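You operate a simulated robot arm through the tools that you are given. There is no shell and no other tool. Be economical: measure what you need, move in short steps, check, and stop when the job is done.

Carry out the task below with a simulated robot arm. There is one attempt and no reset: what you move stays moved.

## Task
Replace the clogged blue filter with the brown one and restart the pump.
Fine: stop the pump first; the blue filter goes in the red cup; leave valves one to four and the fine valve as they are.

The check looks at the end state, three seconds after you hand in, the way a careful person would. Anything else that was tipped, shoved, dropped, spilled or broken makes it a failure.

## Robot
A 6-joint arm with a two-finger parallel gripper, fixed in place. Base frame: the origin is at the foot of the arm, x ahead of it, y to its left, z up; the work surface is at about z = 750. Units: mm, degrees, N and s.
With the tool pointing down near the work surface it reaches from about 180 to 640 mm from the base axis. Its first joint turns from -66.0 to 66.0 degrees. Payload 2.7 kg.
The tool frame sits at the grasp point between the pads (the TCP): z along the fingers, y along the line on which they close. The tips reach 23 mm beyond it. The gripper opens to 94 mm. The fingers are 38 mm wide and 10 mm thick; the gripper's body (54 by 96 mm) begins 39 mm behind the TCP.
Orientation is that of the tool frame in the base frame, as [roll, pitch, yaw] about the fixed x, y, z axes, in that order (R = Rz(yaw) Ry(pitch) Rx(roll)). With the fingers straight down and closing along the base's y, the tool's x points along the base's -x, its y along +y and its z along -z.

## Interface
- The arm moves only by the tool servo_tool. Its argument "increments" is a list of rows, each a list of 7 numbers: the gripper command, from -1 (shut) to 1 (fully open), values between in proportion, then the shift along the tool's x, y, z in mm, then the turn, a rotation vector about the tool's x, y, z in degrees. In form: [[claw, x, y, z, rx, ry, rz], ...]. A call has 1 to 12 rows; each row is the pose to reach, as a shift and turn from the pose commanded when the call began, along the tool's axes at that moment. A row lasts 0.2 s, in which the tool goes at most 50 mm and 8.6 degrees; a call with a longer step from one row to the next is refused whole, and so is a gripper value outside its range. A pose out of reach is approached as far as the arm can. The call stops where the force on the tool passes 40 N (or 10 N more than at its start, if that is more) or the arm is blocked; 0.2 s more then pass. Each finger travels about 45 mm/s and halts on what it meets, pressing with about 28 N; the grip force reading is that of the motor and also rises with nothing between the fingers. The clock runs only during rows and for 0.2 s after the last one: add rows that repeat a pose to give the fingers time. It gives the time, the measured TCP pose, the force on the tool (base axes), the opening and the grip force at its end, in the units of the frame above (readings bear some noise), with the torque about the TCP (base axes, N m) and any sound that the robot's microphone picked up.
- Cameras (640 x 400 px; columns grow to the right, rows downward): "scene" is fixed at [44.2, -402.2, 1428.4]; the picture's right is [0.94, -0.35, 0.00], its down [-0.15, -0.42, -0.90] and it looks along [0.31, 0.84, -0.44] (base axes); focal length 328 px, centre (320, 200). "wrist" rides on the gripper at [86, 16, -75] in the tool frame; the picture's right is [-0.18, 0.98, 0.00], its down [-0.58, -0.11, -0.81] and it looks along [-0.79, -0.15, 0.59] (tool axes); focal length 243 px, centre (320, 200). There is no depth. A picture from a camera that has moved, and an enlarged one, comes with that camera's place and axes in the base frame and with its lens. The place of the scene camera against the robot may be out by one fixed shift of up to 25 mm in any direction.
- capture(camera): a new picture of that camera. The clock stands still meanwhile.
- zoom(camera, box): a new picture of the part [left, top, right, bottom] of that camera's present view, enlarged. The clock stands still meanwhile.
- finish_job(): hands the job in; it is judged then, once.

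Go step by step. Nothing tells you positions but the pictures and the camera data: compare them with the known pose of the tool, close in by small moves and look again before you grip or let go. The budget is 120 turns and 68 pictures, counting those below and the enlarged ones. Unless the task says otherwise, let go and move clear before handing in, and close with one line.

The tools are called by a JSON object that holds its "fn" and its "kwargs". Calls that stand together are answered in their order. servo_tool: Moves the arm, as the interface text tells. Its arguments: {"type":"object","properties":{"increments":{"type":"array","items":{"type":"array","items":{"type":"number"}}}},"required":["increments"]} The other tools are called the same way: capture (camera) takes a picture; zoom (camera, box) takes an enlarged picture of a part of a camera's view; finish_job () hands the job in.

At the start:

```text
clock: 0.0
eef_pos: [292.6, 296.5, 1116.0]
orientation: [-179.9, 0.0, -179.9]
wrist_force: [1.0, 0.0, -0.2]
torque: [-0.01, 0.01, -0.02]
finger_gap: 94.0
gripper_force: 0.0
```

scene: 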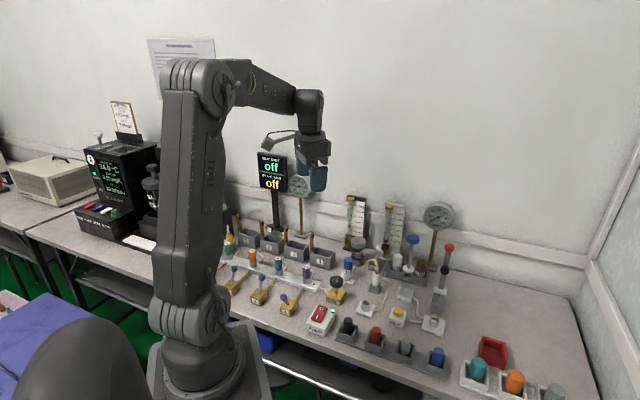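
wrist: 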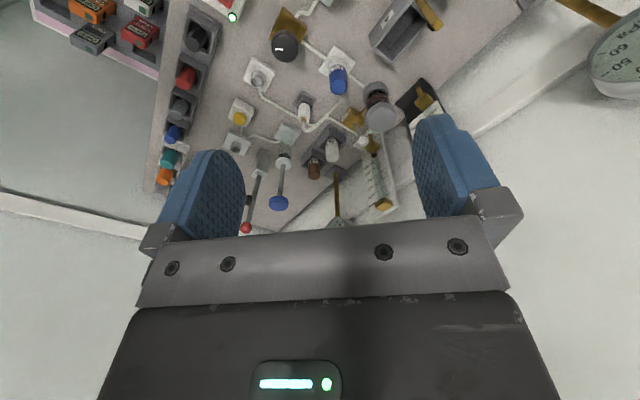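

I see a cluttered bench with pumps, valves and filters. I'll enlarge parts of the scene first to identify the items.

{"fn": "zoom", "kwargs": {"camera": "scene", "box": [320, 190, 480, 290]}}

{"fn": "zoom", "kwargs": {"camera": "scene", "box": [210, 210, 370, 310]}}

{"fn": "zoom", "kwargs": {"camera": "scene", "box": [290, 270, 450, 370]}}

{"fn": "zoom", "kwargs": {"camera": "scene", "box": [420, 300, 580, 400]}}

```text
4.00 times, centred on (400, 240) of scene
camera zoom: at [44.2, -402.2, 1428.4], right [0.94, -0.35, 0.0], down [-0.15, -0.42, -0.9], along [0.31, 0.84, -0.44], focal length 1313 px, centre (0, 40)
```

zoom: 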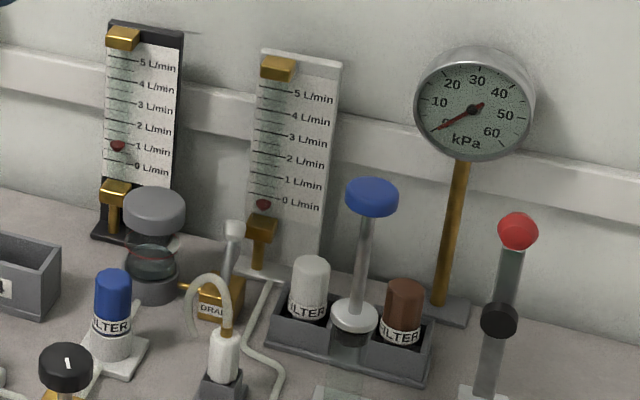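

```text
4.00 times, centred on (290, 260) of scene
camera zoom: at [44.2, -402.2, 1428.4], right [0.94, -0.35, 0.0], down [-0.15, -0.42, -0.9], along [0.31, 0.84, -0.44], focal length 1313 px, centre (440, -40)
```

zoom: 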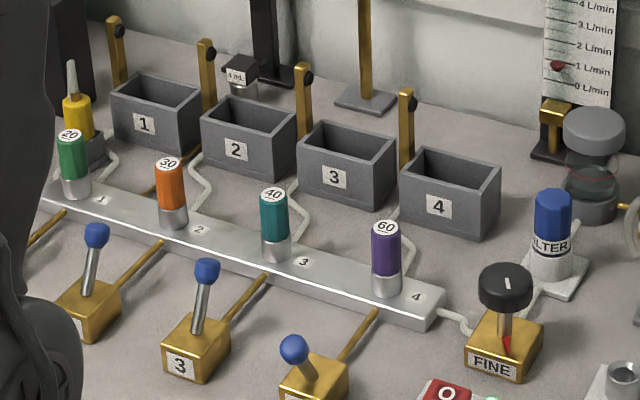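

```text
4.00 times, centred on (370, 320) of scene
camera zoom: at [44.2, -402.2, 1428.4], right [0.94, -0.35, 0.0], down [-0.15, -0.42, -0.9], along [0.31, 0.84, -0.44], focal length 1313 px, centre (120, -280)
```

zoom: 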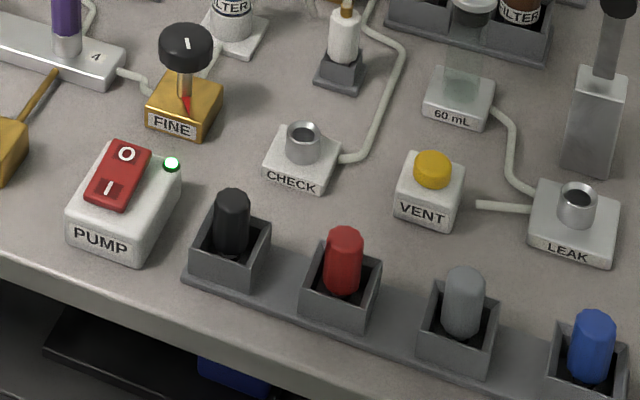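

```text
4.00 times, centred on (500, 350) of scene
camera zoom: at [44.2, -402.2, 1428.4], right [0.94, -0.35, 0.0], down [-0.15, -0.42, -0.9], along [0.31, 0.84, -0.44], focal length 1313 px, centre (-400, -400)
```

zoom: 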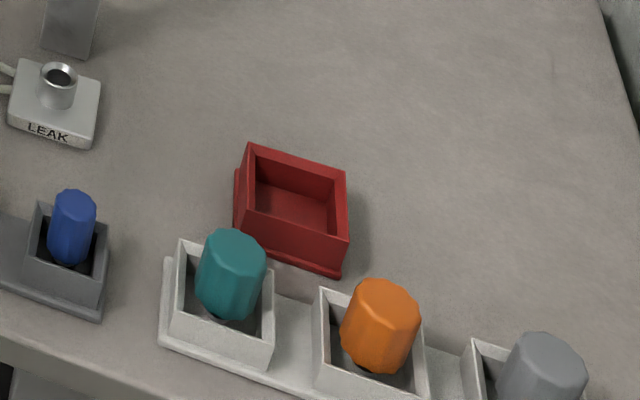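

Blue filter sits in its holder near (400,304) and brown in a rack near (605,223). The pump switch is near (250,160) and the red cup near (600,-60). First I'll move above the pump with the fingers closing, then look.

{"fn": "servo_tool", "kwargs": {"increments": [[-1, 9, -26, 20, 0, 0, 0], [-1, 18, -52, 40, 0, 0, 0], [-1, 27, -78, 60, 0, 0, 0], [-1, 36, -104, 90, 0, 0, 0], [-1, 42, -131, 130, 0, 0, 0], [-1, 42, -131, 150, 0, 0, 0], [-1, 42, -131, 150, 0, 0, 0]]}}

{"fn": "capture", "kwargs": {"camera": "wrist"}}

{"fn": "capture", "kwargs": {"camera": "scene"}}

```text
clock: 1.6
eef_pos: [249.1, 165.6, 964.5]
orientation: [-179.9, 0.0, 180.0]
wrist_force: [0.1, 1.2, 0.4]
torque: [0.0, 0.01, 0.01]
finger_gap: 0.0
gripper_force: 28.3
```

```text
61 pictures are left
camera wrist: at [163.5, 180.1, 1039.7], right [0.18, 0.98, 0.0], down [0.58, -0.11, 0.81], along [0.79, -0.15, -0.59], focal length 243 px, centre (320, 200)
```

wrist: 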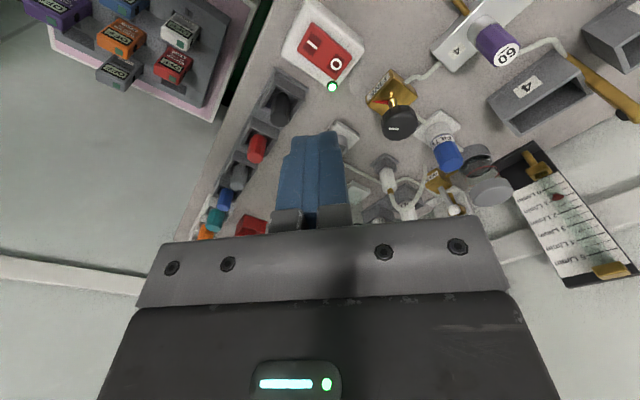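

```text
60 pictures are left
```

scene: 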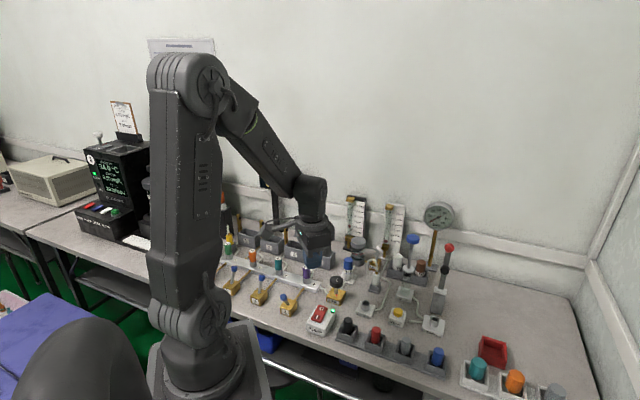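

The switch's O end appears near (275,174). I'll turn the tool so its closed tips span across the rocker, and come down above the O end.

{"fn": "servo_tool", "kwargs": {"increments": [[-1, -5, 2, 15, 0, 0, 8.2], [-1, -10, 4, 30, 0, 0, 16.4], [-1, -15, 6, 45, 0, 0, 24.6], [-1, -20, 8, 60, 0, 0, 32.8], [-1, -25, 9, 75, 0, 0, 41], [-1, -29, 10, 90, 0, 0, 49], [-1, -29, 10, 90, 0, 0, 49]]}}

{"fn": "capture", "kwargs": {"camera": "wrist"}}

{"fn": "zoom", "kwargs": {"camera": "scene", "box": [260, 230, 420, 330]}}

```text
clock: 3.2
eef_pos: [282.0, 176.4, 876.1]
orientation: [179.9, 0.0, 130.9]
wrist_force: [0.2, -0.2, 0.2]
torque: [-0.02, -0.02, 0.0]
finger_gap: 0.0
gripper_force: 28.3
```

```text
59 pictures are left
camera wrist: at [236.9, 250.2, 950.4], right [0.86, 0.5, 0.0], down [0.3, -0.51, 0.81], along [0.41, -0.7, -0.59], focal length 243 px, centre (320, 200)
```

wrist: 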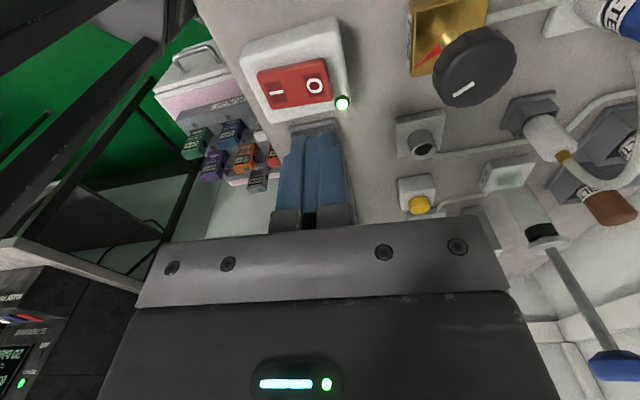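

```text
4.00 times, centred on (340, 280) of scene
camera zoom: at [44.2, -402.2, 1428.4], right [0.94, -0.35, 0.0], down [-0.15, -0.42, -0.9], along [0.31, 0.84, -0.44], focal length 1313 px, centre (240, -120)
```

zoom: 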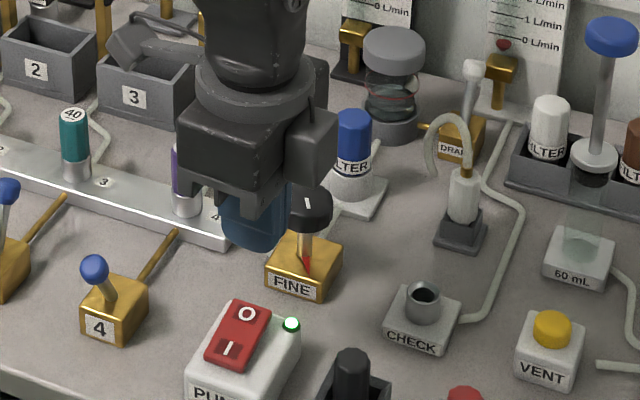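

Two views agree on the O mark at about (277,175,795). I'll lower onto it slowly.

{"fn": "servo_tool", "kwargs": {"increments": [[-1, 0, -3, 25, 0, 0, 0], [-1, 0, -3, 45, 0, 0, 0], [-1, 0, -3, 50, 0, 0, 0], [-1, 0, -3, 53, 0, 0, 0], [-1, 0, -3, 56, 0, 0, 0], [-1, 0, -3, 59, 0, 0, 0]]}}

{"fn": "zoom", "kwargs": {"camera": "scene", "box": [260, 250, 420, 350]}}

```text
clock: 4.6
eef_pos: [277.8, 172.1, 816.9]
orientation: [-180.0, 0.0, 131.0]
wrist_force: [0.0, -0.5, 2.0]
torque: [0.05, 0.04, 0.0]
finger_gap: 0.0
gripper_force: 28.5
```

```text
4.00 times, centred on (340, 300) of scene
camera zoom: at [44.2, -402.2, 1428.4], right [0.94, -0.35, 0.0], down [-0.15, -0.42, -0.9], along [0.31, 0.84, -0.44], focal length 1313 px, centre (240, -200)
```

zoom: 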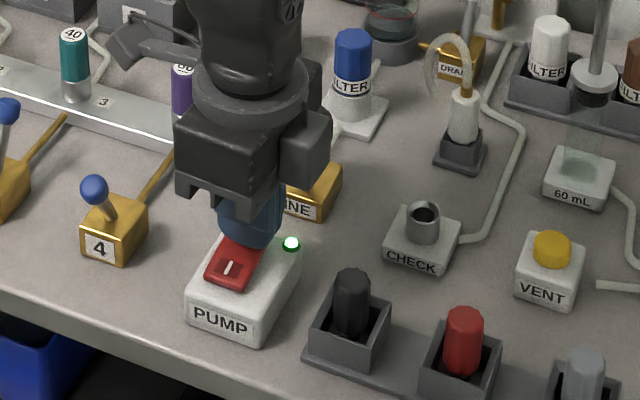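

Contact is starting (2 N) and the LED is still green, so I'll press a bit further.

{"fn": "servo_tool", "kwargs": {"increments": [[-1, 0, 0, 2, 0, 0, 0], [-1, 0, 0, 4, 0, 0, 0], [-1, 0, 0, 6, 0, 0, 0], [-1, 0, 0, 8, 0, 0, 0]]}}

{"fn": "zoom", "kwargs": {"camera": "scene", "box": [260, 250, 420, 350]}}

```text
clock: 5.4
eef_pos: [278.2, 174.0, 813.6]
orientation: [180.0, 0.1, 131.0]
wrist_force: [-3.7, -2.3, 11.7]
torque: [-0.24, 0.05, -0.05]
finger_gap: 0.0
gripper_force: 27.8
stopped in row 3: the force on the tool passed its limit at 48 N (the readings are from after the stop); the commanded pose is now the measured one
```

```text
4.00 times, centred on (340, 300) of scene
camera zoom: at [44.0, -402.3, 1428.4], right [0.94, -0.35, 0.0], down [-0.15, -0.42, -0.9], along [0.31, 0.84, -0.44], focal length 1313 px, centre (240, -200)
```

zoom: 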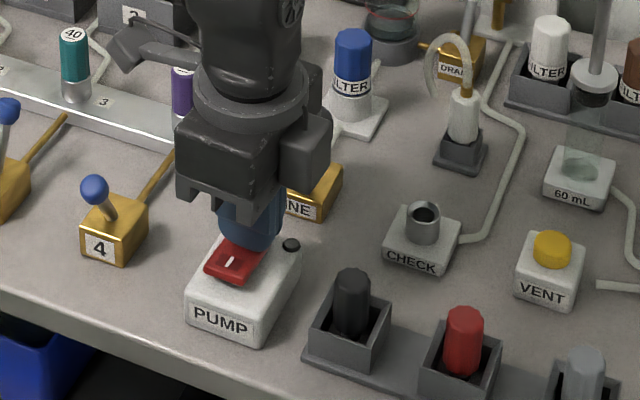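

The pump LED went dark, so it's stopped. Now I'll rise, turn to a diagonal closing direction and go above the blue filter, near (410,305).

{"fn": "servo_tool", "kwargs": {"increments": [[-1, 0, 0, -40, 0, 0, 0], [-1, 0, 0, -85, 0, 0, 0], [-1, 0, 0, -130, 0, 0, 0]]}}

{"fn": "servo_tool", "kwargs": {"increments": [[0.3, 1, 14, 0, 0, 0, -8.5], [0.3, 2, 28, 0, 0, 0, -17], [0.3, 3, 42, 0, 0, 0, -25.5], [0.3, 4, 56, 0, 0, 0, -34], [0.3, 5, 70, 0, 0, 0, -42.5], [0.3, 6, 84, 0, 0, 0, -51], [0.3, 7, 98, 0, 0, 0, -59.5], [0.3, 8, 112, 0, 0, 0, -68], [0.3, 9, 130, 0, 0, 0, -76.5], [0.3, 10, 148, 0, 0, 0, -85], [0.3, 11, 164, 0, 0, 0, -93.5], [0.3, 11, 164, 0, 0, 0, -93.5]]}}

{"fn": "capture", "kwargs": {"camera": "wrist"}}

```text
clock: 6.2
eef_pos: [277.0, 172.5, 941.9]
orientation: [179.9, 0.0, 131.1]
wrist_force: [-0.2, 0.4, 0.8]
torque: [-0.01, -0.01, 0.01]
finger_gap: 0.2
gripper_force: 28.2
```

```text
clock: 8.8
eef_pos: [394.3, 289.1, 944.3]
orientation: [180.0, 0.2, -135.3]
wrist_force: [0.1, -0.3, 1.1]
torque: [-0.03, 0.0, -0.04]
finger_gap: 60.9
gripper_force: 0.0
```

```text
55 pictures are left
camera wrist: at [321.2, 238.4, 1018.8], right [-0.56, 0.83, 0.0], down [0.49, 0.33, 0.81], along [0.67, 0.45, -0.59], focal length 243 px, centre (320, 200)
```

wrist: 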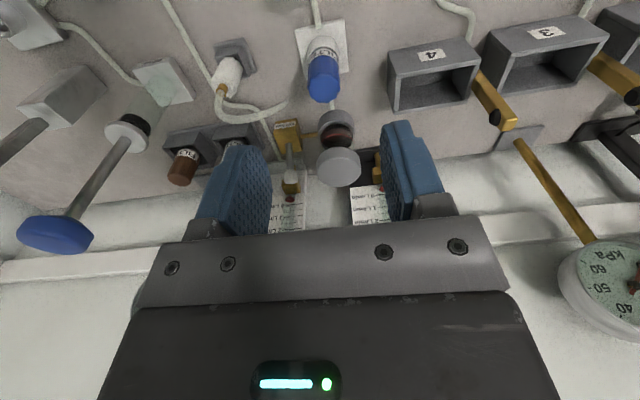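

The filter is close to the tool axis, at about (408,298) with its top near 828. I'll enlarge to see how it seats.

{"fn": "zoom", "kwargs": {"camera": "wrist", "box": [260, 0, 388, 120]}}

{"fn": "zoom", "kwargs": {"camera": "scene", "box": [330, 245, 378, 295]}}

{"fn": "zoom", "kwargs": {"camera": "wrist", "box": [90, 60, 250, 200]}}

```text
3.33 times, centred on (324, 60) of wrist
camera zoom: at [321.2, 238.4, 1018.8], right [-0.56, 0.83, 0.0], down [0.49, 0.33, 0.81], along [0.67, 0.45, -0.59], focal length 809 px, centre (307, 667)
```

zoom: 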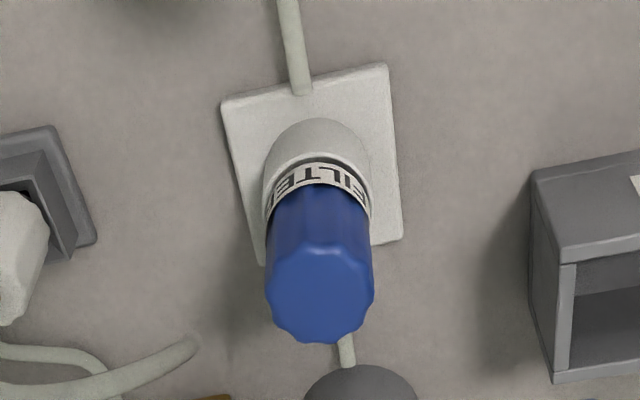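

```text
8.00 times, centred on (354, 270) of scene
camera zoom: at [44.2, -402.2, 1428.4], right [0.94, -0.35, 0.0], down [-0.15, -0.42, -0.9], along [0.31, 0.84, -0.44], focal length 2625 px, centre (48, -360)
```

zoom: 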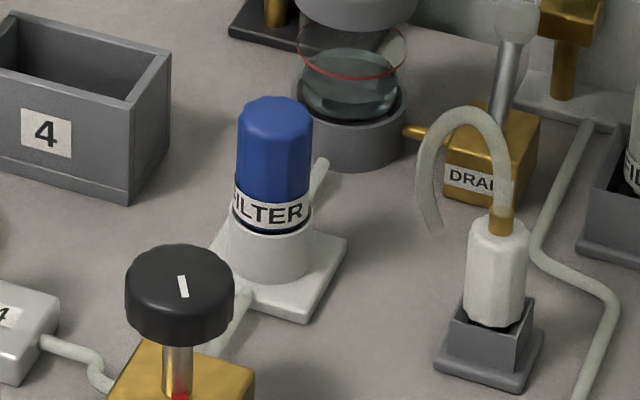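

```text
2.86 times, centred on (170, 130) of wrist
camera zoom: at [321.2, 238.4, 1018.8], right [-0.56, 0.83, 0.0], down [0.49, 0.33, 0.81], along [0.67, 0.45, -0.59], focal length 693 px, centre (749, 400)
```

zoom: 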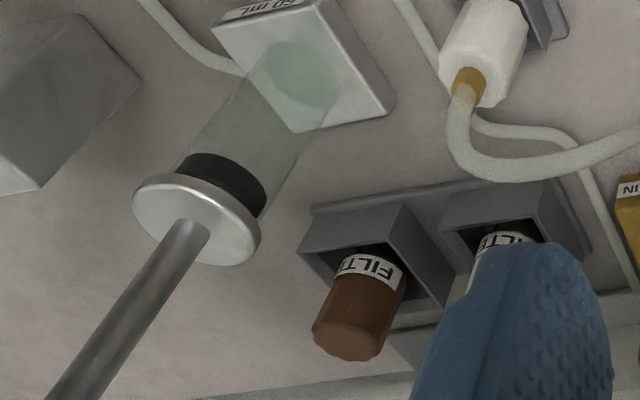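

The filter is a plug in a white socket, with the cap about 29 mm wide. I'll lower to just above its top and check centring.

{"fn": "servo_tool", "kwargs": {"increments": [[0.3, -8, -1.5, 30, 0, 0, 0], [0.3, -16, -3, 60, 0, 0, 0], [0.3, -16, -3, 76, 0, 0, 0], [0.3, -16, -3, 76, 0, 0, 0]]}}

{"fn": "capture", "kwargs": {"camera": "wrist"}}

{"fn": "zoom", "kwargs": {"camera": "scene", "box": [310, 220, 390, 300]}}

```text
clock: 9.8
eef_pos: [409.0, 300.6, 870.1]
orientation: [180.0, 0.3, -135.5]
wrist_force: [-0.3, 1.0, 0.1]
torque: [0.0, -0.01, 0.03]
finger_gap: 61.0
gripper_force: 0.0
```

```text
51 pictures are left
camera wrist: at [336.2, 248.5, 944.1], right [-0.56, 0.83, 0.0], down [0.49, 0.33, 0.81], along [0.67, 0.45, -0.59], focal length 243 px, centre (320, 200)
```

wrist: 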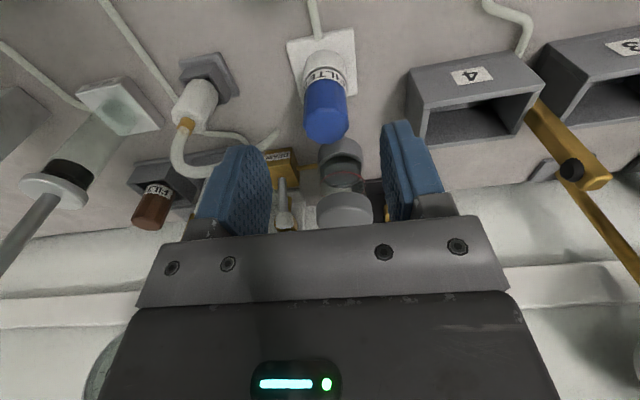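

```text
5.00 times, centred on (350, 260) of scene
camera zoom: at [44.2, -402.2, 1428.4], right [0.94, -0.35, 0.0], down [-0.15, -0.42, -0.9], along [0.31, 0.84, -0.44], focal length 1641 px, centre (170, -100)
```

zoom: 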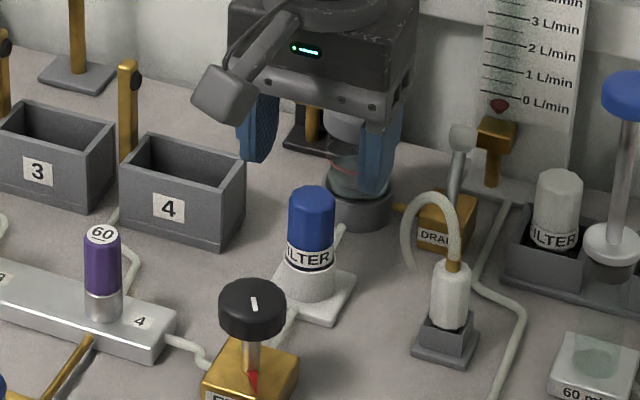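

The filter is a few mm forward and left of the tool axis. I'll correct that and descend around the cap.

{"fn": "servo_tool", "kwargs": {"increments": [[0.3, -4, 2.5, 15, 0, 0, 0], [0.3, -4, 2.5, 30, 0, 0, 0], [0.3, -4, 2.5, 45, 0, 0, 0], [0.3, -4, 2.5, 55, 0, 0, 0], [0.3, -4, 2.5, 62, 0, 0, 0], [0.3, -4, 2.5, 62, 0, 0, 0]]}}

{"fn": "capture", "kwargs": {"camera": "wrist"}}

{"fn": "zoom", "kwargs": {"camera": "scene", "box": [310, 220, 390, 300]}}

```text
clock: 11.2
eef_pos: [410.3, 304.1, 806.4]
orientation: [180.0, 0.2, -135.5]
wrist_force: [0.9, 0.5, 0.4]
torque: [0.0, -0.01, 0.01]
finger_gap: 61.3
gripper_force: 0.1
```

```text
49 pictures are left
camera wrist: at [337.1, 253.2, 880.6], right [-0.56, 0.83, 0.0], down [0.49, 0.33, 0.81], along [0.67, 0.45, -0.59], focal length 243 px, centre (320, 200)
```

wrist: 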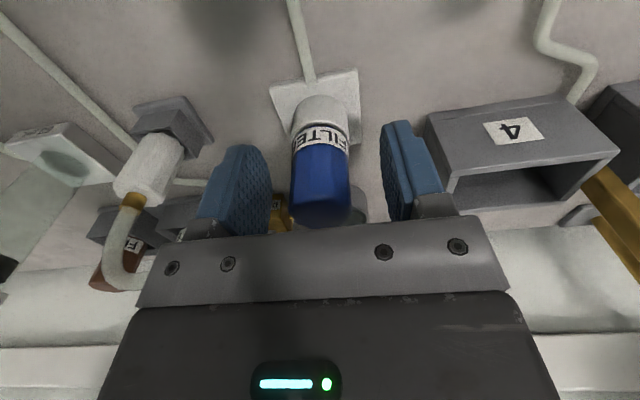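

```text
5.00 times, centred on (350, 260) of scene
camera zoom: at [44.2, -402.2, 1428.4], right [0.94, -0.35, 0.0], down [-0.15, -0.42, -0.9], along [0.31, 0.84, -0.44], focal length 1641 px, centre (170, -100)
```

zoom: 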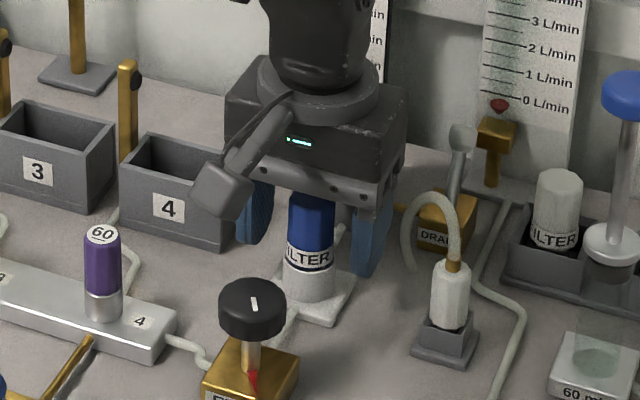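

The cap is centred between the pads, so I'll close on it.

{"fn": "servo_tool", "kwargs": {"increments": [[-1, 0, 0, 0, 0, 0, 0], [-1, 0, 0, 0, 0, 0, 0], [-1, 0, 0, 0, 0, 0, 0], [-1, 0, 0, 0, 0, 0, 0], [-1, 0, 0, 0, 0, 0, 0]]}}

```text
clock: 12.4
eef_pos: [408.9, 304.5, 805.7]
orientation: [-180.0, 0.2, -135.4]
wrist_force: [-1.2, 0.8, -0.4]
torque: [-0.02, -0.01, 0.04]
finger_gap: 26.6
gripper_force: 28.3
```

Gripped at 26.6 mm with little side force. I'll lift straight up in small steps.

{"fn": "servo_tool", "kwargs": {"increments": [[-1, 0, 0, -2, 0, 0, 0], [-1, 0, 0, -5, 0, 0, 0], [-1, 0, 0, -10, 0, 0, 0], [-1, 0, 0, -15, 0, 0, 0], [-1, 0, 0, -20, 0, 0, 0]]}}

{"fn": "zoom", "kwargs": {"camera": "scene", "box": [310, 220, 390, 300]}}

```text
clock: 13.6
eef_pos: [409.9, 303.0, 826.0]
orientation: [180.0, 0.2, -135.5]
wrist_force: [0.5, -0.5, 0.8]
torque: [-0.03, 0.0, 0.0]
finger_gap: 26.9
gripper_force: 28.4
```

```text
5.00 times, centred on (350, 260) of scene
camera zoom: at [44.2, -402.2, 1428.4], right [0.94, -0.35, 0.0], down [-0.15, -0.42, -0.9], along [0.31, 0.84, -0.44], focal length 1641 px, centre (170, -100)
```

zoom: 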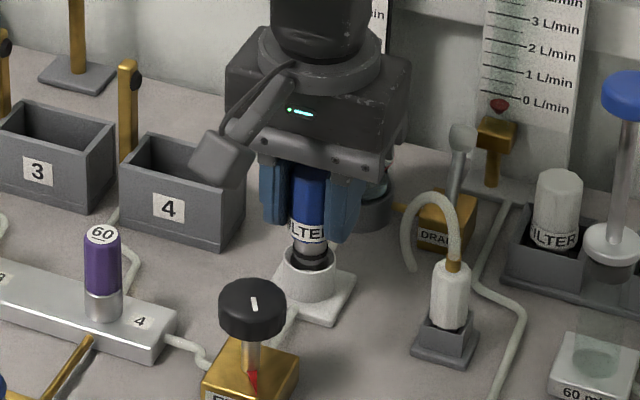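

It came out cleanly. I'll lift it high, check the scene, then carry it over.

{"fn": "servo_tool", "kwargs": {"increments": [[-1, 0, 0, -25, 0, 0, 0], [-1, 0, 0, -55, 0, 0, 0], [-1, 0, 0, -90, 0, 0, 0], [-1, 0, 0, -130, 0, 0, 0], [-1, 0, 0, -165, 0, 0, 0], [-1, 0, 0, -174, 0, 0, 0]]}}

{"fn": "capture", "kwargs": {"camera": "scene"}}

{"fn": "capture", "kwargs": {"camera": "wrist"}}

```text
clock: 15.0
eef_pos: [410.8, 303.5, 998.3]
orientation: [-180.0, 0.3, -135.5]
wrist_force: [0.3, -0.2, -1.3]
torque: [-0.01, -0.01, 0.02]
finger_gap: 26.6
gripper_force: 27.6
```

```text
46 pictures are left
```

scene: 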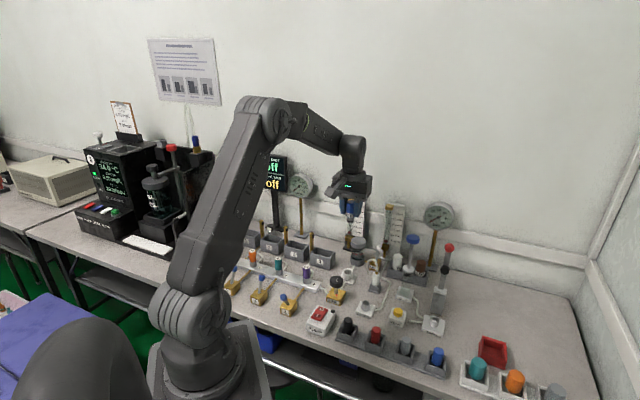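

```text
45 pictures are left
camera wrist: at [337.3, 253.3, 1073.5], right [-0.56, 0.83, 0.0], down [0.49, 0.33, 0.81], along [0.67, 0.45, -0.59], focal length 243 px, centre (320, 200)
```

wrist: 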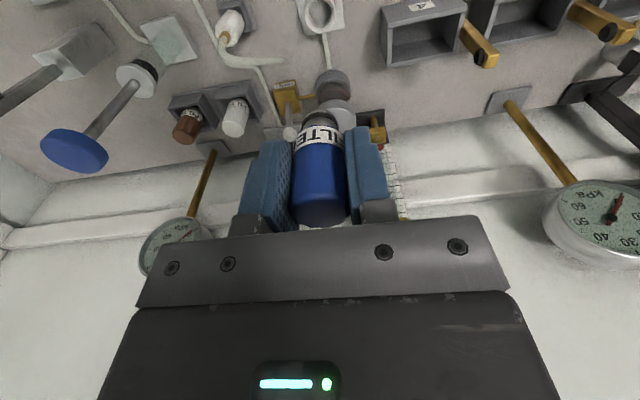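

Socket is empty and intact. I'll carry the blue filter at height toward the red cup, stopping short of it to look.

{"fn": "servo_tool", "kwargs": {"increments": [[-1, 14.4, -31.5, 0, 0, 0, 3.8], [-1, 28.8, -63, 0, 0, 0, 7.6], [-1, 43.2, -94.5, 0, 0, 0, 11.4], [-1, 57.6, -126, 0, 0, 0, 15.2], [-1, 72, -157.5, 0, 0, 0, 19], [-1, 86.4, -189, 0, 0, 0, 22.8], [-1, 100.8, -220.5, 0, 0, 0, 26.6], [-1, 115.2, -252, 0, 0, 0, 30.4], [-1, 129.6, -283.5, 0, 0, 0, 34.2], [-1, 144, -315, 0, 0, 0, 38], [-1, 158.3, -346.4, 0, 0, 0, 42], [-1, 158.3, -346.4, 0, 0, 0, 42]]}}

{"fn": "capture", "kwargs": {"camera": "wrist"}}

```text
clock: 17.6
eef_pos: [540.2, -56.4, 998.0]
orientation: [179.9, 0.1, -177.5]
wrist_force: [-0.2, -0.1, 0.5]
torque: [0.0, 0.01, -0.02]
finger_gap: 26.4
gripper_force: 28.2
```

```text
44 pictures are left
camera wrist: at [452.9, -46.1, 1073.2], right [0.14, 0.99, 0.0], down [0.58, -0.09, 0.81], along [0.8, -0.11, -0.59], focal length 243 px, centre (320, 200)
```

wrist: 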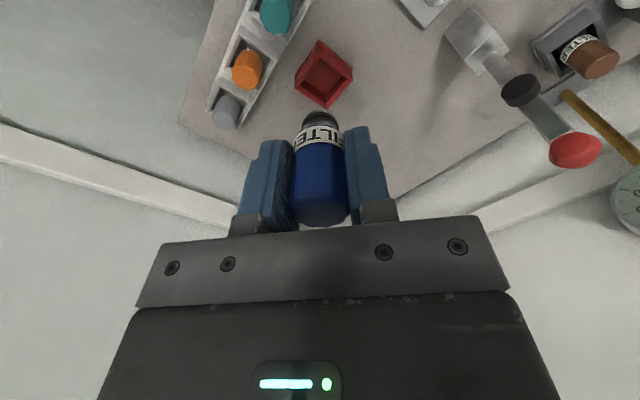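

Cup centre is about (594,-58). I'll move above it and partly down, then look.

{"fn": "servo_tool", "kwargs": {"increments": [[-1, -27, 0, 20, 0, 0, 0], [-1, -54, -1, 45, 0, 0, 0], [-1, -54, -1, 85, 0, 0, 0], [-1, -54, -1, 120, 0, 0, 0], [-1, -54, -1, 120, 0, 0, 0]]}}

{"fn": "capture", "kwargs": {"camera": "wrist"}}

{"fn": "zoom", "kwargs": {"camera": "scene", "box": [440, 290, 560, 400]}}

```text
clock: 18.8
eef_pos: [593.5, -52.3, 878.3]
orientation: [179.9, 0.1, -177.5]
wrist_force: [-0.4, -0.1, 0.0]
torque: [-0.02, 0.01, -0.01]
finger_gap: 26.7
gripper_force: 29.0
```

```text
43 pictures are left
camera wrist: at [506.8, -41.9, 953.9], right [0.14, 0.99, 0.0], down [0.58, -0.09, 0.81], along [0.8, -0.11, -0.59], focal length 243 px, centre (320, 200)
```

wrist: 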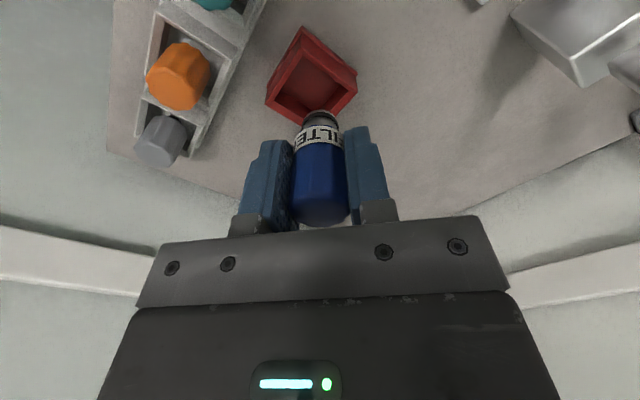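

```text
3.64 times, centred on (500, 345) of scene
camera zoom: at [44.2, -402.2, 1428.4], right [0.94, -0.35, 0.0], down [-0.16, -0.42, -0.9], along [0.31, 0.84, -0.44], focal length 1193 px, centre (-334, -327)
```

zoom: 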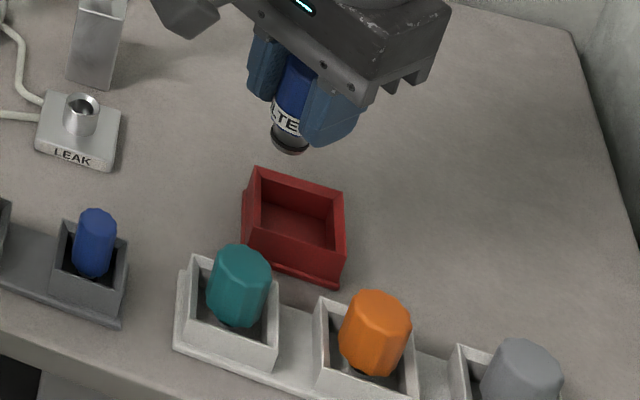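

I'll enlarge the wrist view to measure the cup opening relative to the filter and fingers.

{"fn": "zoom", "kwargs": {"camera": "wrist", "box": [240, 10, 400, 130]}}

{"fn": "zoom", "kwargs": {"camera": "scene", "box": [470, 300, 534, 364]}}

```text
3.33 times, centred on (320, 70) of wrist
camera zoom: at [506.8, -41.9, 953.9], right [0.14, 0.99, 0.0], down [0.58, -0.09, 0.81], along [0.8, -0.11, -0.59], focal length 809 px, centre (320, 633)
```

zoom: 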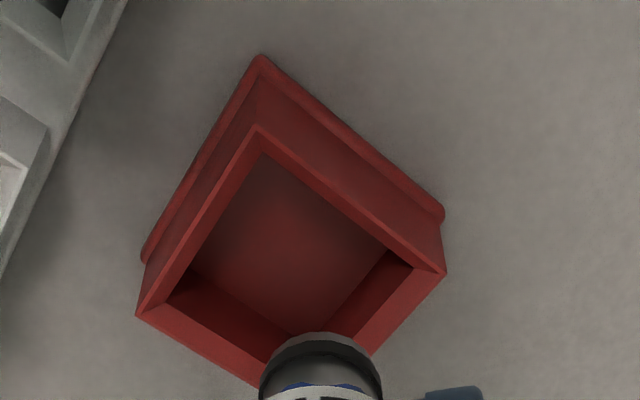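

```text
6.25 times, centred on (502, 332) of scene
camera zoom: at [44.2, -402.2, 1428.4], right [0.94, -0.35, 0.0], down [-0.16, -0.42, -0.9], along [0.31, 0.84, -0.44], focal length 2051 px, centre (-818, -625)
```

zoom: 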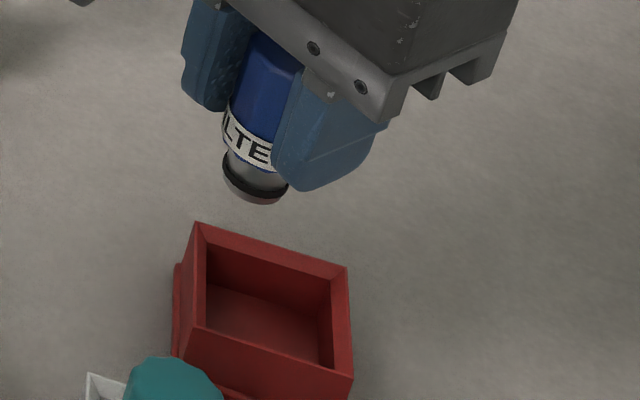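

Cup centre works out to about (607,-62), rim near z=785, inner width about 40. So the filter fits but the fingers don't, and I'll release with the tips just above the rim.

{"fn": "servo_tool", "kwargs": {"increments": [[-1, -7, -4, 0, 0, 0, 0], [-1, -13, -8.5, 5, 0, 0, 0], [-1, -13, -8.5, 25, 0, 0, 0], [-1, -13, -8.5, 45, 0, 0, 0], [-1, -13, -8.5, 45, 0, 0, 0]]}}

{"fn": "zoom", "kwargs": {"camera": "wrist", "box": [220, 60, 420, 190]}}

{"fn": "zoom", "kwargs": {"camera": "scene", "box": [460, 310, 540, 374]}}

```text
clock: 20.0
eef_pos: [605.1, -62.3, 833.9]
orientation: [180.0, 0.1, -177.6]
wrist_force: [1.0, -0.2, -1.0]
torque: [-0.01, -0.02, -0.01]
finger_gap: 26.8
gripper_force: 27.8
```

```text
3.08 times, centred on (320, 125) of wrist
camera zoom: at [518.9, -50.9, 908.6], right [0.14, 0.99, 0.0], down [0.58, -0.09, 0.81], along [0.8, -0.11, -0.59], focal length 746 px, centre (320, 431)
```

zoom: 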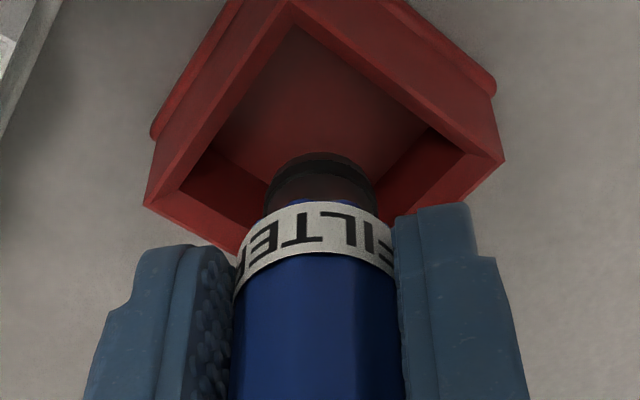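

```text
6.25 times, centred on (500, 342) of scene
camera zoom: at [44.2, -402.2, 1428.4], right [0.94, -0.35, 0.0], down [-0.16, -0.42, -0.9], along [0.31, 0.84, -0.44], focal length 2051 px, centre (-805, -688)
```

zoom: 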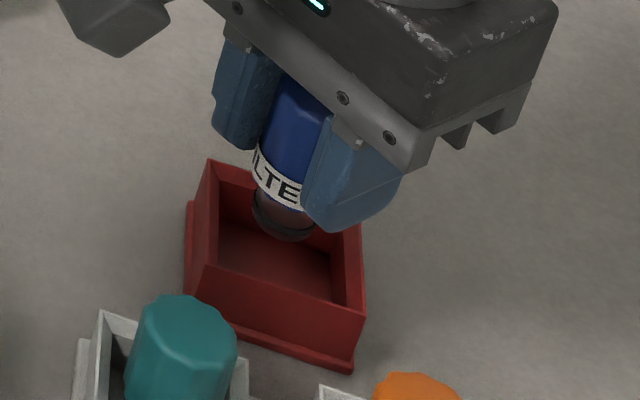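

The filter is centred over the cup to within about 1 mm. I'll lower until the tips are just above the rim.

{"fn": "servo_tool", "kwargs": {"increments": [[-1, 0, 0, 8, 0, 0, 0], [-1, 0, 0, 16, 0, 0, 0], [-1, 0, 0, 21, 0, 0, 0], [-1, 0, 0, 21, 0, 0, 0]]}}

{"fn": "zoom", "kwargs": {"camera": "scene", "box": [460, 310, 540, 374]}}

{"fn": "zoom", "kwargs": {"camera": "wrist", "box": [220, 60, 420, 190]}}

```text
clock: 21.0
eef_pos: [606.7, -62.4, 813.3]
orientation: [179.9, 0.2, -177.5]
wrist_force: [-0.2, -0.2, 0.5]
torque: [0.0, 0.02, -0.01]
finger_gap: 26.9
gripper_force: 28.2
```

```text
6.25 times, centred on (500, 342) of scene
camera zoom: at [44.2, -402.2, 1428.4], right [0.94, -0.35, 0.0], down [-0.16, -0.42, -0.9], along [0.31, 0.84, -0.44], focal length 2051 px, centre (-805, -688)
```

zoom: 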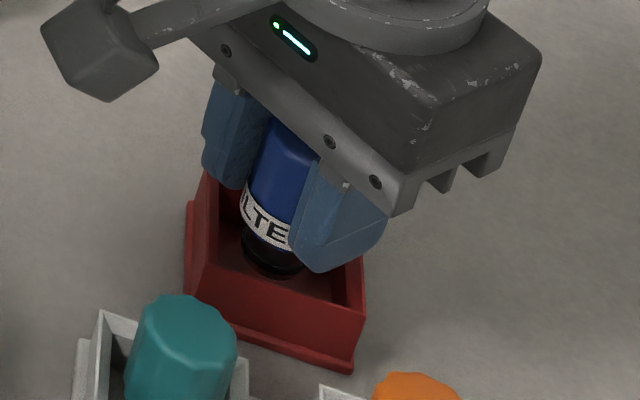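

```text
3.08 times, centred on (320, 125) of wrist
camera zoom: at [519.3, -51.3, 888.6], right [0.14, 0.99, 0.0], down [0.58, -0.09, 0.81], along [0.8, -0.11, -0.59], focal length 746 px, centre (320, 431)
```

zoom: 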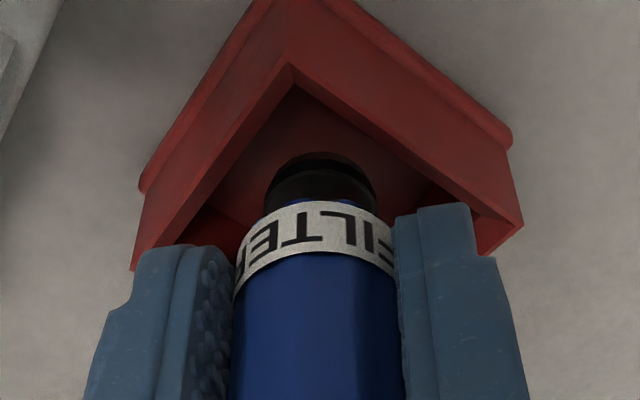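

Filter bottom is inside the cup. I'll lower 3 mm more and release.

{"fn": "servo_tool", "kwargs": {"increments": [[-1, 0, 0, 3, 0, 0, 0], [-1, 0, 0, 3, 0, 0, 0], [-0.2, 0, 0, 3, 0, 0, 0], [0.1, 0, 0, 3, 0, 0, 0], [0.1, 0, 0, 3, 0, 0, 0], [0.1, 0, 0, 3, 0, 0, 0]]}}

{"fn": "zoom", "kwargs": {"camera": "scene", "box": [460, 310, 540, 374]}}

```text
clock: 22.4
eef_pos: [607.8, -62.3, 811.4]
orientation: [180.0, 0.1, -177.4]
wrist_force: [0.8, 0.4, -0.8]
torque: [0.0, 0.02, 0.0]
finger_gap: 51.8
gripper_force: 0.1
```

```text
6.25 times, centred on (500, 342) of scene
camera zoom: at [44.2, -402.2, 1428.4], right [0.94, -0.35, 0.0], down [-0.15, -0.42, -0.9], along [0.31, 0.84, -0.44], focal length 2051 px, centre (-805, -688)
```

zoom: 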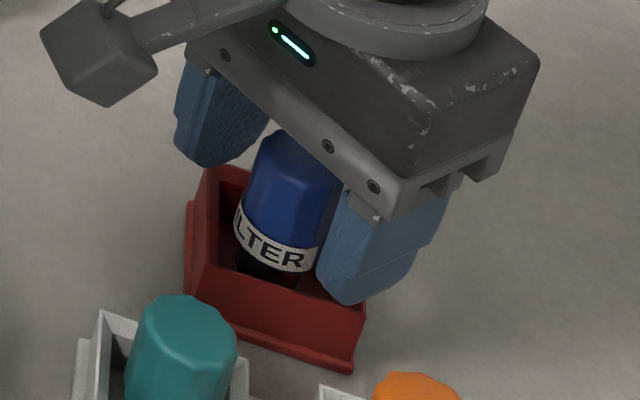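

The blue filter stands in the cup. I'll back straight up, then check.

{"fn": "servo_tool", "kwargs": {"increments": [[0.1, 0, 0, -15, 0, 0, 0], [0.1, 0, 0, -40, 0, 0, 0], [0.1, 0, 0, -80, 0, 0, 0], [0.1, 0, 0, -120, 0, 0, 0], [0.1, 0, 0, -160, 0, 0, 0], [0.1, 0, 0, -200, 0, 0, 0], [0.1, 0, 0, -215, 0, 0, 0]]}}

{"fn": "zoom", "kwargs": {"camera": "scene", "box": [380, 220, 560, 374]}}

```text
clock: 24.0
eef_pos: [606.8, -61.1, 1026.7]
orientation: [179.9, 0.1, -177.5]
wrist_force: [-0.1, -1.1, -0.3]
torque: [0.01, -0.01, -0.04]
finger_gap: 51.7
gripper_force: 0.1
```

```text
2.60 times, centred on (470, 297) of scene
camera zoom: at [44.2, -402.2, 1428.4], right [0.94, -0.35, 0.0], down [-0.15, -0.42, -0.9], along [0.31, 0.84, -0.44], focal length 852 px, centre (-70, -52)
```

zoom: 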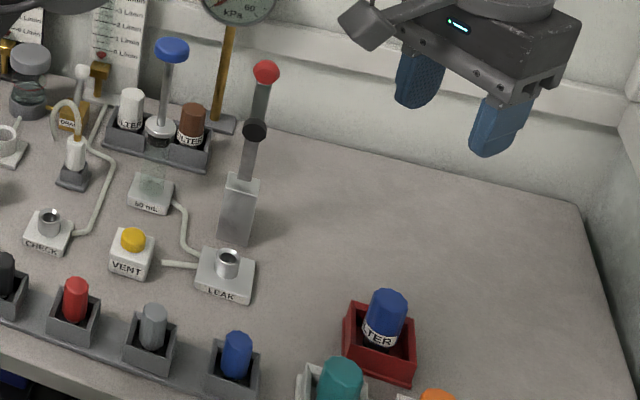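

The filter stands upright in the red cup. Now I'll travel at height to near the brown filter, turning so the camera arm avoids the syringe and lever.

{"fn": "servo_tool", "kwargs": {"increments": [[0.3, 12, 32, 0, 0, 0, 3], [0.3, 24, 66, 0, 0, 0, 6], [0.3, 35, 104, 0, 0, 0, 9.5], [0.3, 43, 142, 0, 0, 0, 13], [0.3, 48, 180, 0, 0, 0, 16.5], [0.3, 50, 218, 0, 0, 0, 20], [0.3, 51, 245, 0, 0, 0, 22.5], [0.3, 51, 258, 0, 0, 0, 22.5], [0.3, 51, 258, 0, 0, 0, 22.5]]}}

{"fn": "capture", "kwargs": {"camera": "wrist"}}

{"fn": "capture", "kwargs": {"camera": "scene"}}

```text
clock: 26.0
eef_pos: [545.0, 194.3, 1025.6]
orientation: [179.8, 0.1, 160.1]
wrist_force: [-0.2, 0.8, 0.1]
torque: [-0.01, 0.01, 0.02]
finger_gap: 61.0
gripper_force: 0.1
```

```text
33 pictures are left
camera wrist: at [468.7, 237.8, 1101.3], right [0.51, 0.86, 0.0], down [0.51, -0.3, 0.81], along [0.7, -0.41, -0.59], focal length 243 px, centre (320, 200)
```

wrist: 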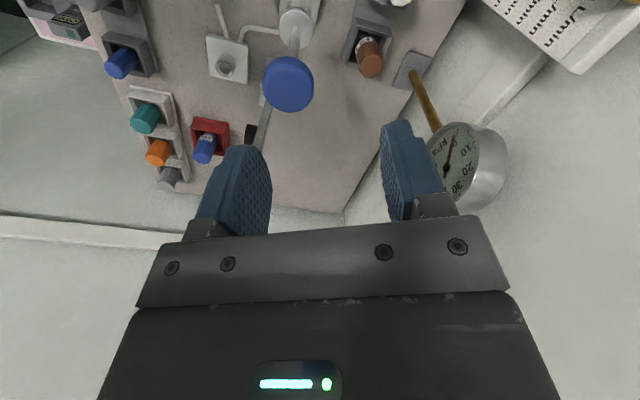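

```text
32 pictures are left
```

scene: 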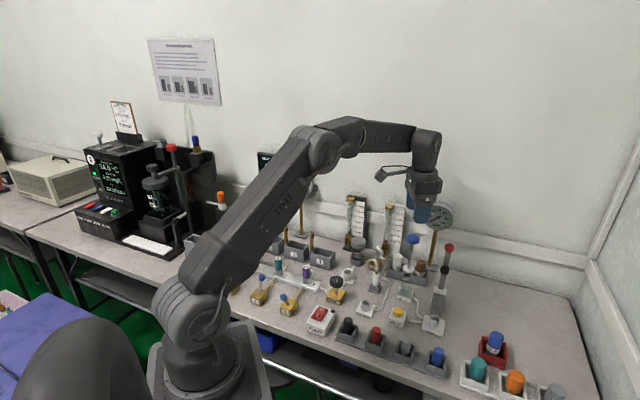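

Brown filter is at about (612,220) with top near 813; the syringe plunger at (534,176) is clear. I'll move above the filter at height, then partly descend.

{"fn": "servo_tool", "kwargs": {"increments": [[0.3, -27, 24, 0, 0, 0, 0], [0.3, -54, 47, 0, 0, 0, 0], [0.3, -54, 47, 35, 0, 0, 0], [0.3, -54, 47, 70, 0, 0, 0], [0.3, -54, 47, 110, 0, 0, 0], [0.3, -54, 47, 130, 0, 0, 0], [0.3, -54, 47, 130, 0, 0, 0]]}}

{"fn": "capture", "kwargs": {"camera": "wrist"}}

{"fn": "zoom", "kwargs": {"camera": "scene", "box": [360, 170, 480, 290]}}

```text
clock: 27.6
eef_pos: [606.3, 218.3, 894.3]
orientation: [179.8, 0.1, 160.0]
wrist_force: [0.2, 0.6, 0.4]
torque: [-0.01, -0.01, -0.01]
finger_gap: 61.3
gripper_force: 0.1
out of reach, approached as far as the arm can: row 2, 3, 4, 5, 6, 7
```

```text
31 pictures are left
camera wrist: at [530.6, 261.4, 968.6], right [0.51, 0.86, 0.0], down [0.51, -0.3, 0.81], along [0.7, -0.41, -0.59], focal length 243 px, centre (320, 200)
```

wrist: 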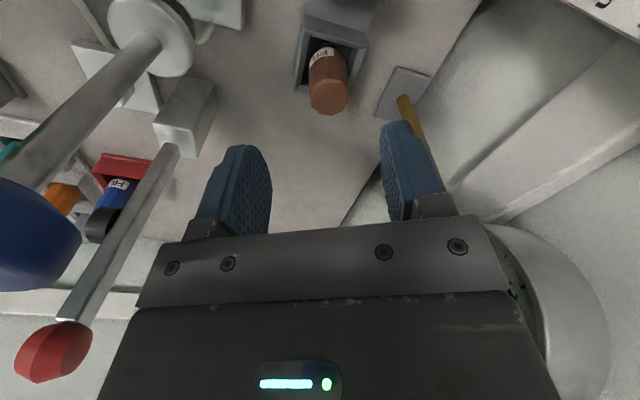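

```text
3.33 times, centred on (420, 230) of scene
camera zoom: at [44.2, -402.2, 1428.4], right [0.94, -0.35, 0.0], down [-0.15, -0.42, -0.9], along [0.31, 0.84, -0.44], focal length 1094 px, centre (-13, 100)
```

zoom: 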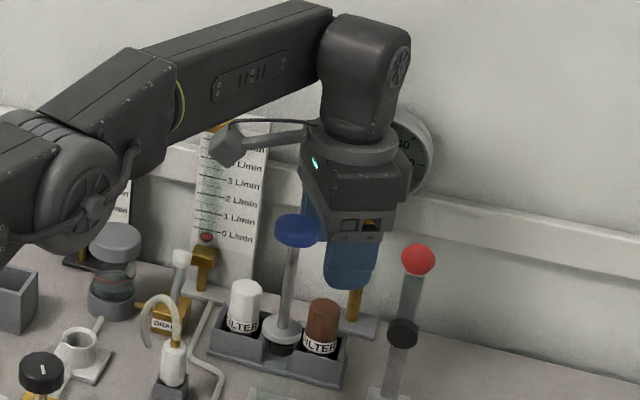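

The arm stops about 8 mm short radially with the tool vertical. Tilting the tool about its closing axis keeps the pads flat on the filter and gains reach, so I'll tilt 8° in place and see where it lands.

{"fn": "servo_tool", "kwargs": {"increments": [[0.3, 0, 0, 0, 0, -4, 0], [0.3, 0, 0, 0, 0, -8, 0], [0.3, 0, 0, 0, 0, -8, 0]]}}

{"fn": "zoom", "kwargs": {"camera": "wrist", "box": [230, 0, 430, 130]}}

```text
clock: 28.4
eef_pos: [606.0, 218.6, 895.0]
orientation: [179.8, 8.1, 160.0]
wrist_force: [0.5, 0.1, 0.0]
torque: [-0.03, -0.01, -0.03]
finger_gap: 61.0
gripper_force: 0.1
```

```text
3.08 times, centred on (330, 65) of wrist
camera zoom: at [521.1, 264.9, 956.6], right [0.51, 0.86, 0.03], down [0.4, -0.26, 0.88], along [0.77, -0.43, -0.47], focal length 746 px, centre (289, 615)
```

zoom: 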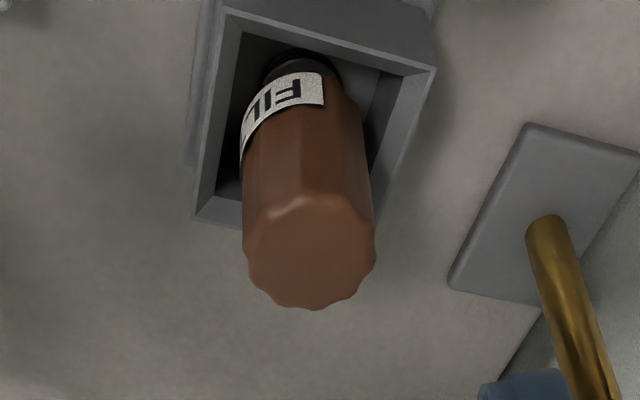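

Tilt reached. The filter axis is near (615,220) with the bin rim at about z=775. I'll move over it and down to just above the cap.

{"fn": "servo_tool", "kwargs": {"increments": [[0.3, -2.6, 4.4, 15, 0, 0, 0], [0.3, -2.6, 4.4, 30.7, 0, 0, 0], [0.3, 0.2, 4.4, 50.5, 0, 0, 0], [0.3, 0.2, 4.4, 50.5, 0, 0, 0]]}}

{"fn": "capture", "kwargs": {"camera": "wrist"}}

{"fn": "zoom", "kwargs": {"camera": "scene", "box": [360, 180, 480, 290]}}

```text
clock: 29.4
eef_pos: [613.2, 220.5, 844.1]
orientation: [179.8, 8.1, 159.9]
wrist_force: [0.0, 0.4, 1.0]
torque: [-0.01, -0.02, 0.0]
finger_gap: 61.1
gripper_force: 0.0
```

```text
28 pictures are left
camera wrist: at [529.1, 266.0, 906.6], right [0.51, 0.86, 0.03], down [0.4, -0.26, 0.88], along [0.77, -0.43, -0.47], focal length 243 px, centre (320, 200)
```

wrist: 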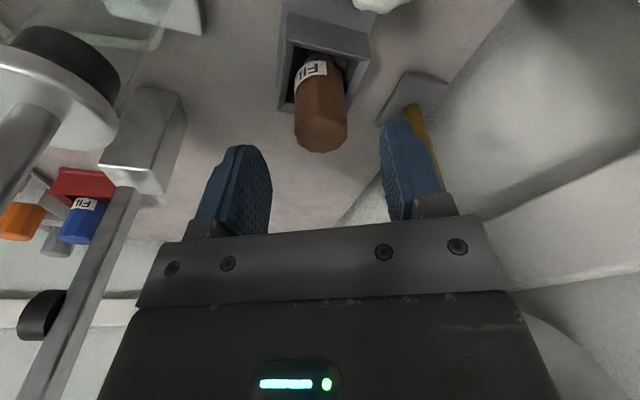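

```text
3.64 times, centred on (420, 235) of scene
camera zoom: at [44.2, -402.2, 1428.4], right [0.94, -0.35, 0.0], down [-0.15, -0.42, -0.9], along [0.31, 0.84, -0.44], focal length 1193 px, centre (-44, 73)
```

zoom: 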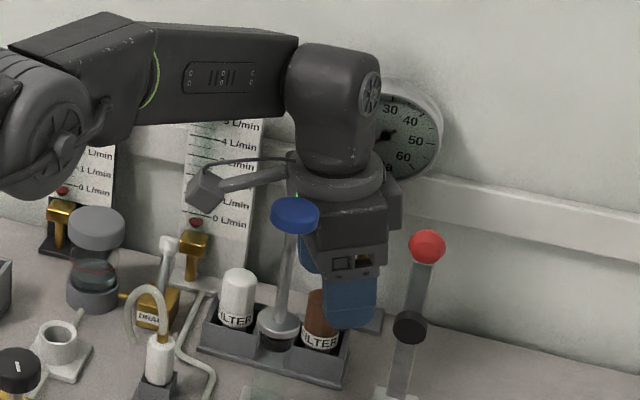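

Alignment is good, and the forearm should clear the plunger by 20 mm or more. I'll descend in steps, then check.

{"fn": "servo_tool", "kwargs": {"increments": [[0.3, 0.5, 0.5, 10, 0, 0, 0], [0.3, 2, 0.5, 20, 0, 0, 0], [0.3, 3.3, 0.5, 30, 0, 0, 0], [0.3, 4.4, 0.5, 38, 0, 0, 0], [0.3, 4.4, 0.5, 38, 0, 0, 0]]}}

{"fn": "capture", "kwargs": {"camera": "wrist"}}

{"fn": "zoom", "kwargs": {"camera": "scene", "box": [360, 180, 480, 290]}}

```text
clock: 30.6
eef_pos: [616.4, 221.1, 806.5]
orientation: [179.7, 8.1, 160.0]
wrist_force: [-0.3, 0.7, 0.4]
torque: [0.0, -0.04, -0.06]
finger_gap: 61.2
gripper_force: 0.1
```

```text
26 pictures are left
camera wrist: at [530.6, 266.9, 869.3], right [0.51, 0.86, 0.03], down [0.4, -0.26, 0.88], along [0.77, -0.43, -0.47], focal length 243 px, centre (320, 200)
```

wrist: 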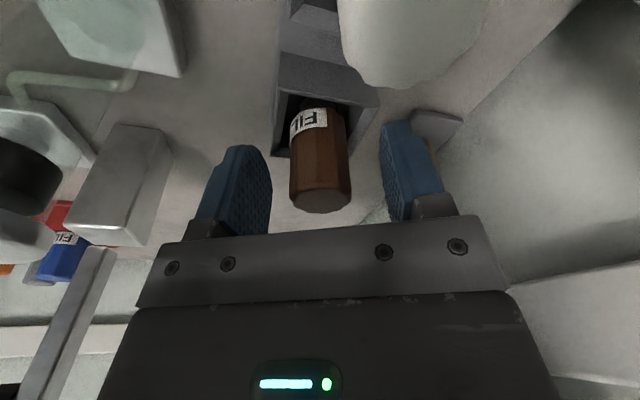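

```text
3.64 times, centred on (420, 235) of scene
camera zoom: at [44.2, -402.2, 1428.4], right [0.94, -0.35, 0.0], down [-0.15, -0.42, -0.9], along [0.31, 0.84, -0.44], focal length 1193 px, centre (-44, 73)
```

zoom: 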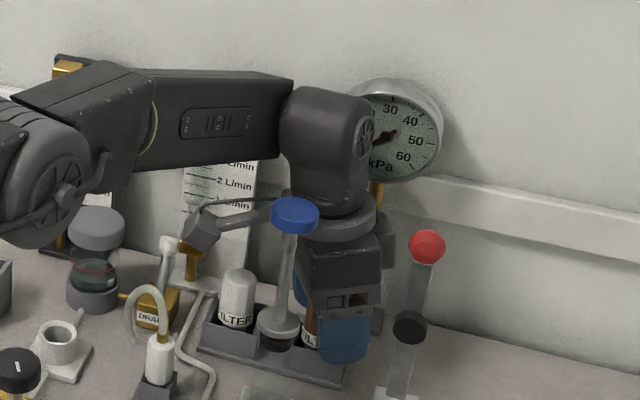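

Pads straddle the brown cap and are centred. Closing.

{"fn": "servo_tool", "kwargs": {"increments": [[-1, 0, 0, 0, 0, 0, 0], [-1, 0, 0, 0, 0, 0, 0], [-1, 0, 0, 0, 0, 0, 0], [-1, 0, 0, 0, 0, 0, 0], [-1, 0, 0, 0, 0, 0, 0]]}}

```text
clock: 31.8
eef_pos: [615.7, 219.9, 806.3]
orientation: [179.9, 8.1, 160.0]
wrist_force: [0.8, -0.5, 0.5]
torque: [0.02, 0.01, 0.0]
finger_gap: 26.2
gripper_force: 28.4
```

Gripped at 26.2 mm. I'll lift straight up a little and check.

{"fn": "servo_tool", "kwargs": {"increments": [[-1, -0.3, 0, -2, 0, 0, 0], [-1, -1.4, 0, -10, 0, 0, 0], [-1, -2.8, 0, -20, 0, 0, 0], [-1, -4.2, 0, -30, 0, 0, 0], [-1, -5.5, 0, -39, 0, 0, 0], [-1, -5.5, 0, -39, 0, 0, 0]]}}

{"fn": "capture", "kwargs": {"camera": "wrist"}}

```text
clock: 33.2
eef_pos: [614.6, 221.9, 845.7]
orientation: [179.8, 8.1, 160.0]
wrist_force: [-0.2, -0.3, -0.8]
torque: [0.0, 0.03, -0.02]
finger_gap: 26.7
gripper_force: 27.9
```

```text
24 pictures are left
camera wrist: at [530.0, 267.5, 908.4], right [0.51, 0.86, 0.03], down [0.4, -0.26, 0.88], along [0.77, -0.43, -0.47], focal length 243 px, centre (320, 200)
```

wrist: 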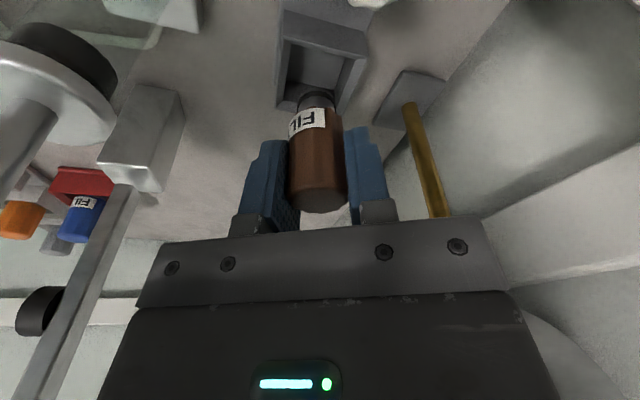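

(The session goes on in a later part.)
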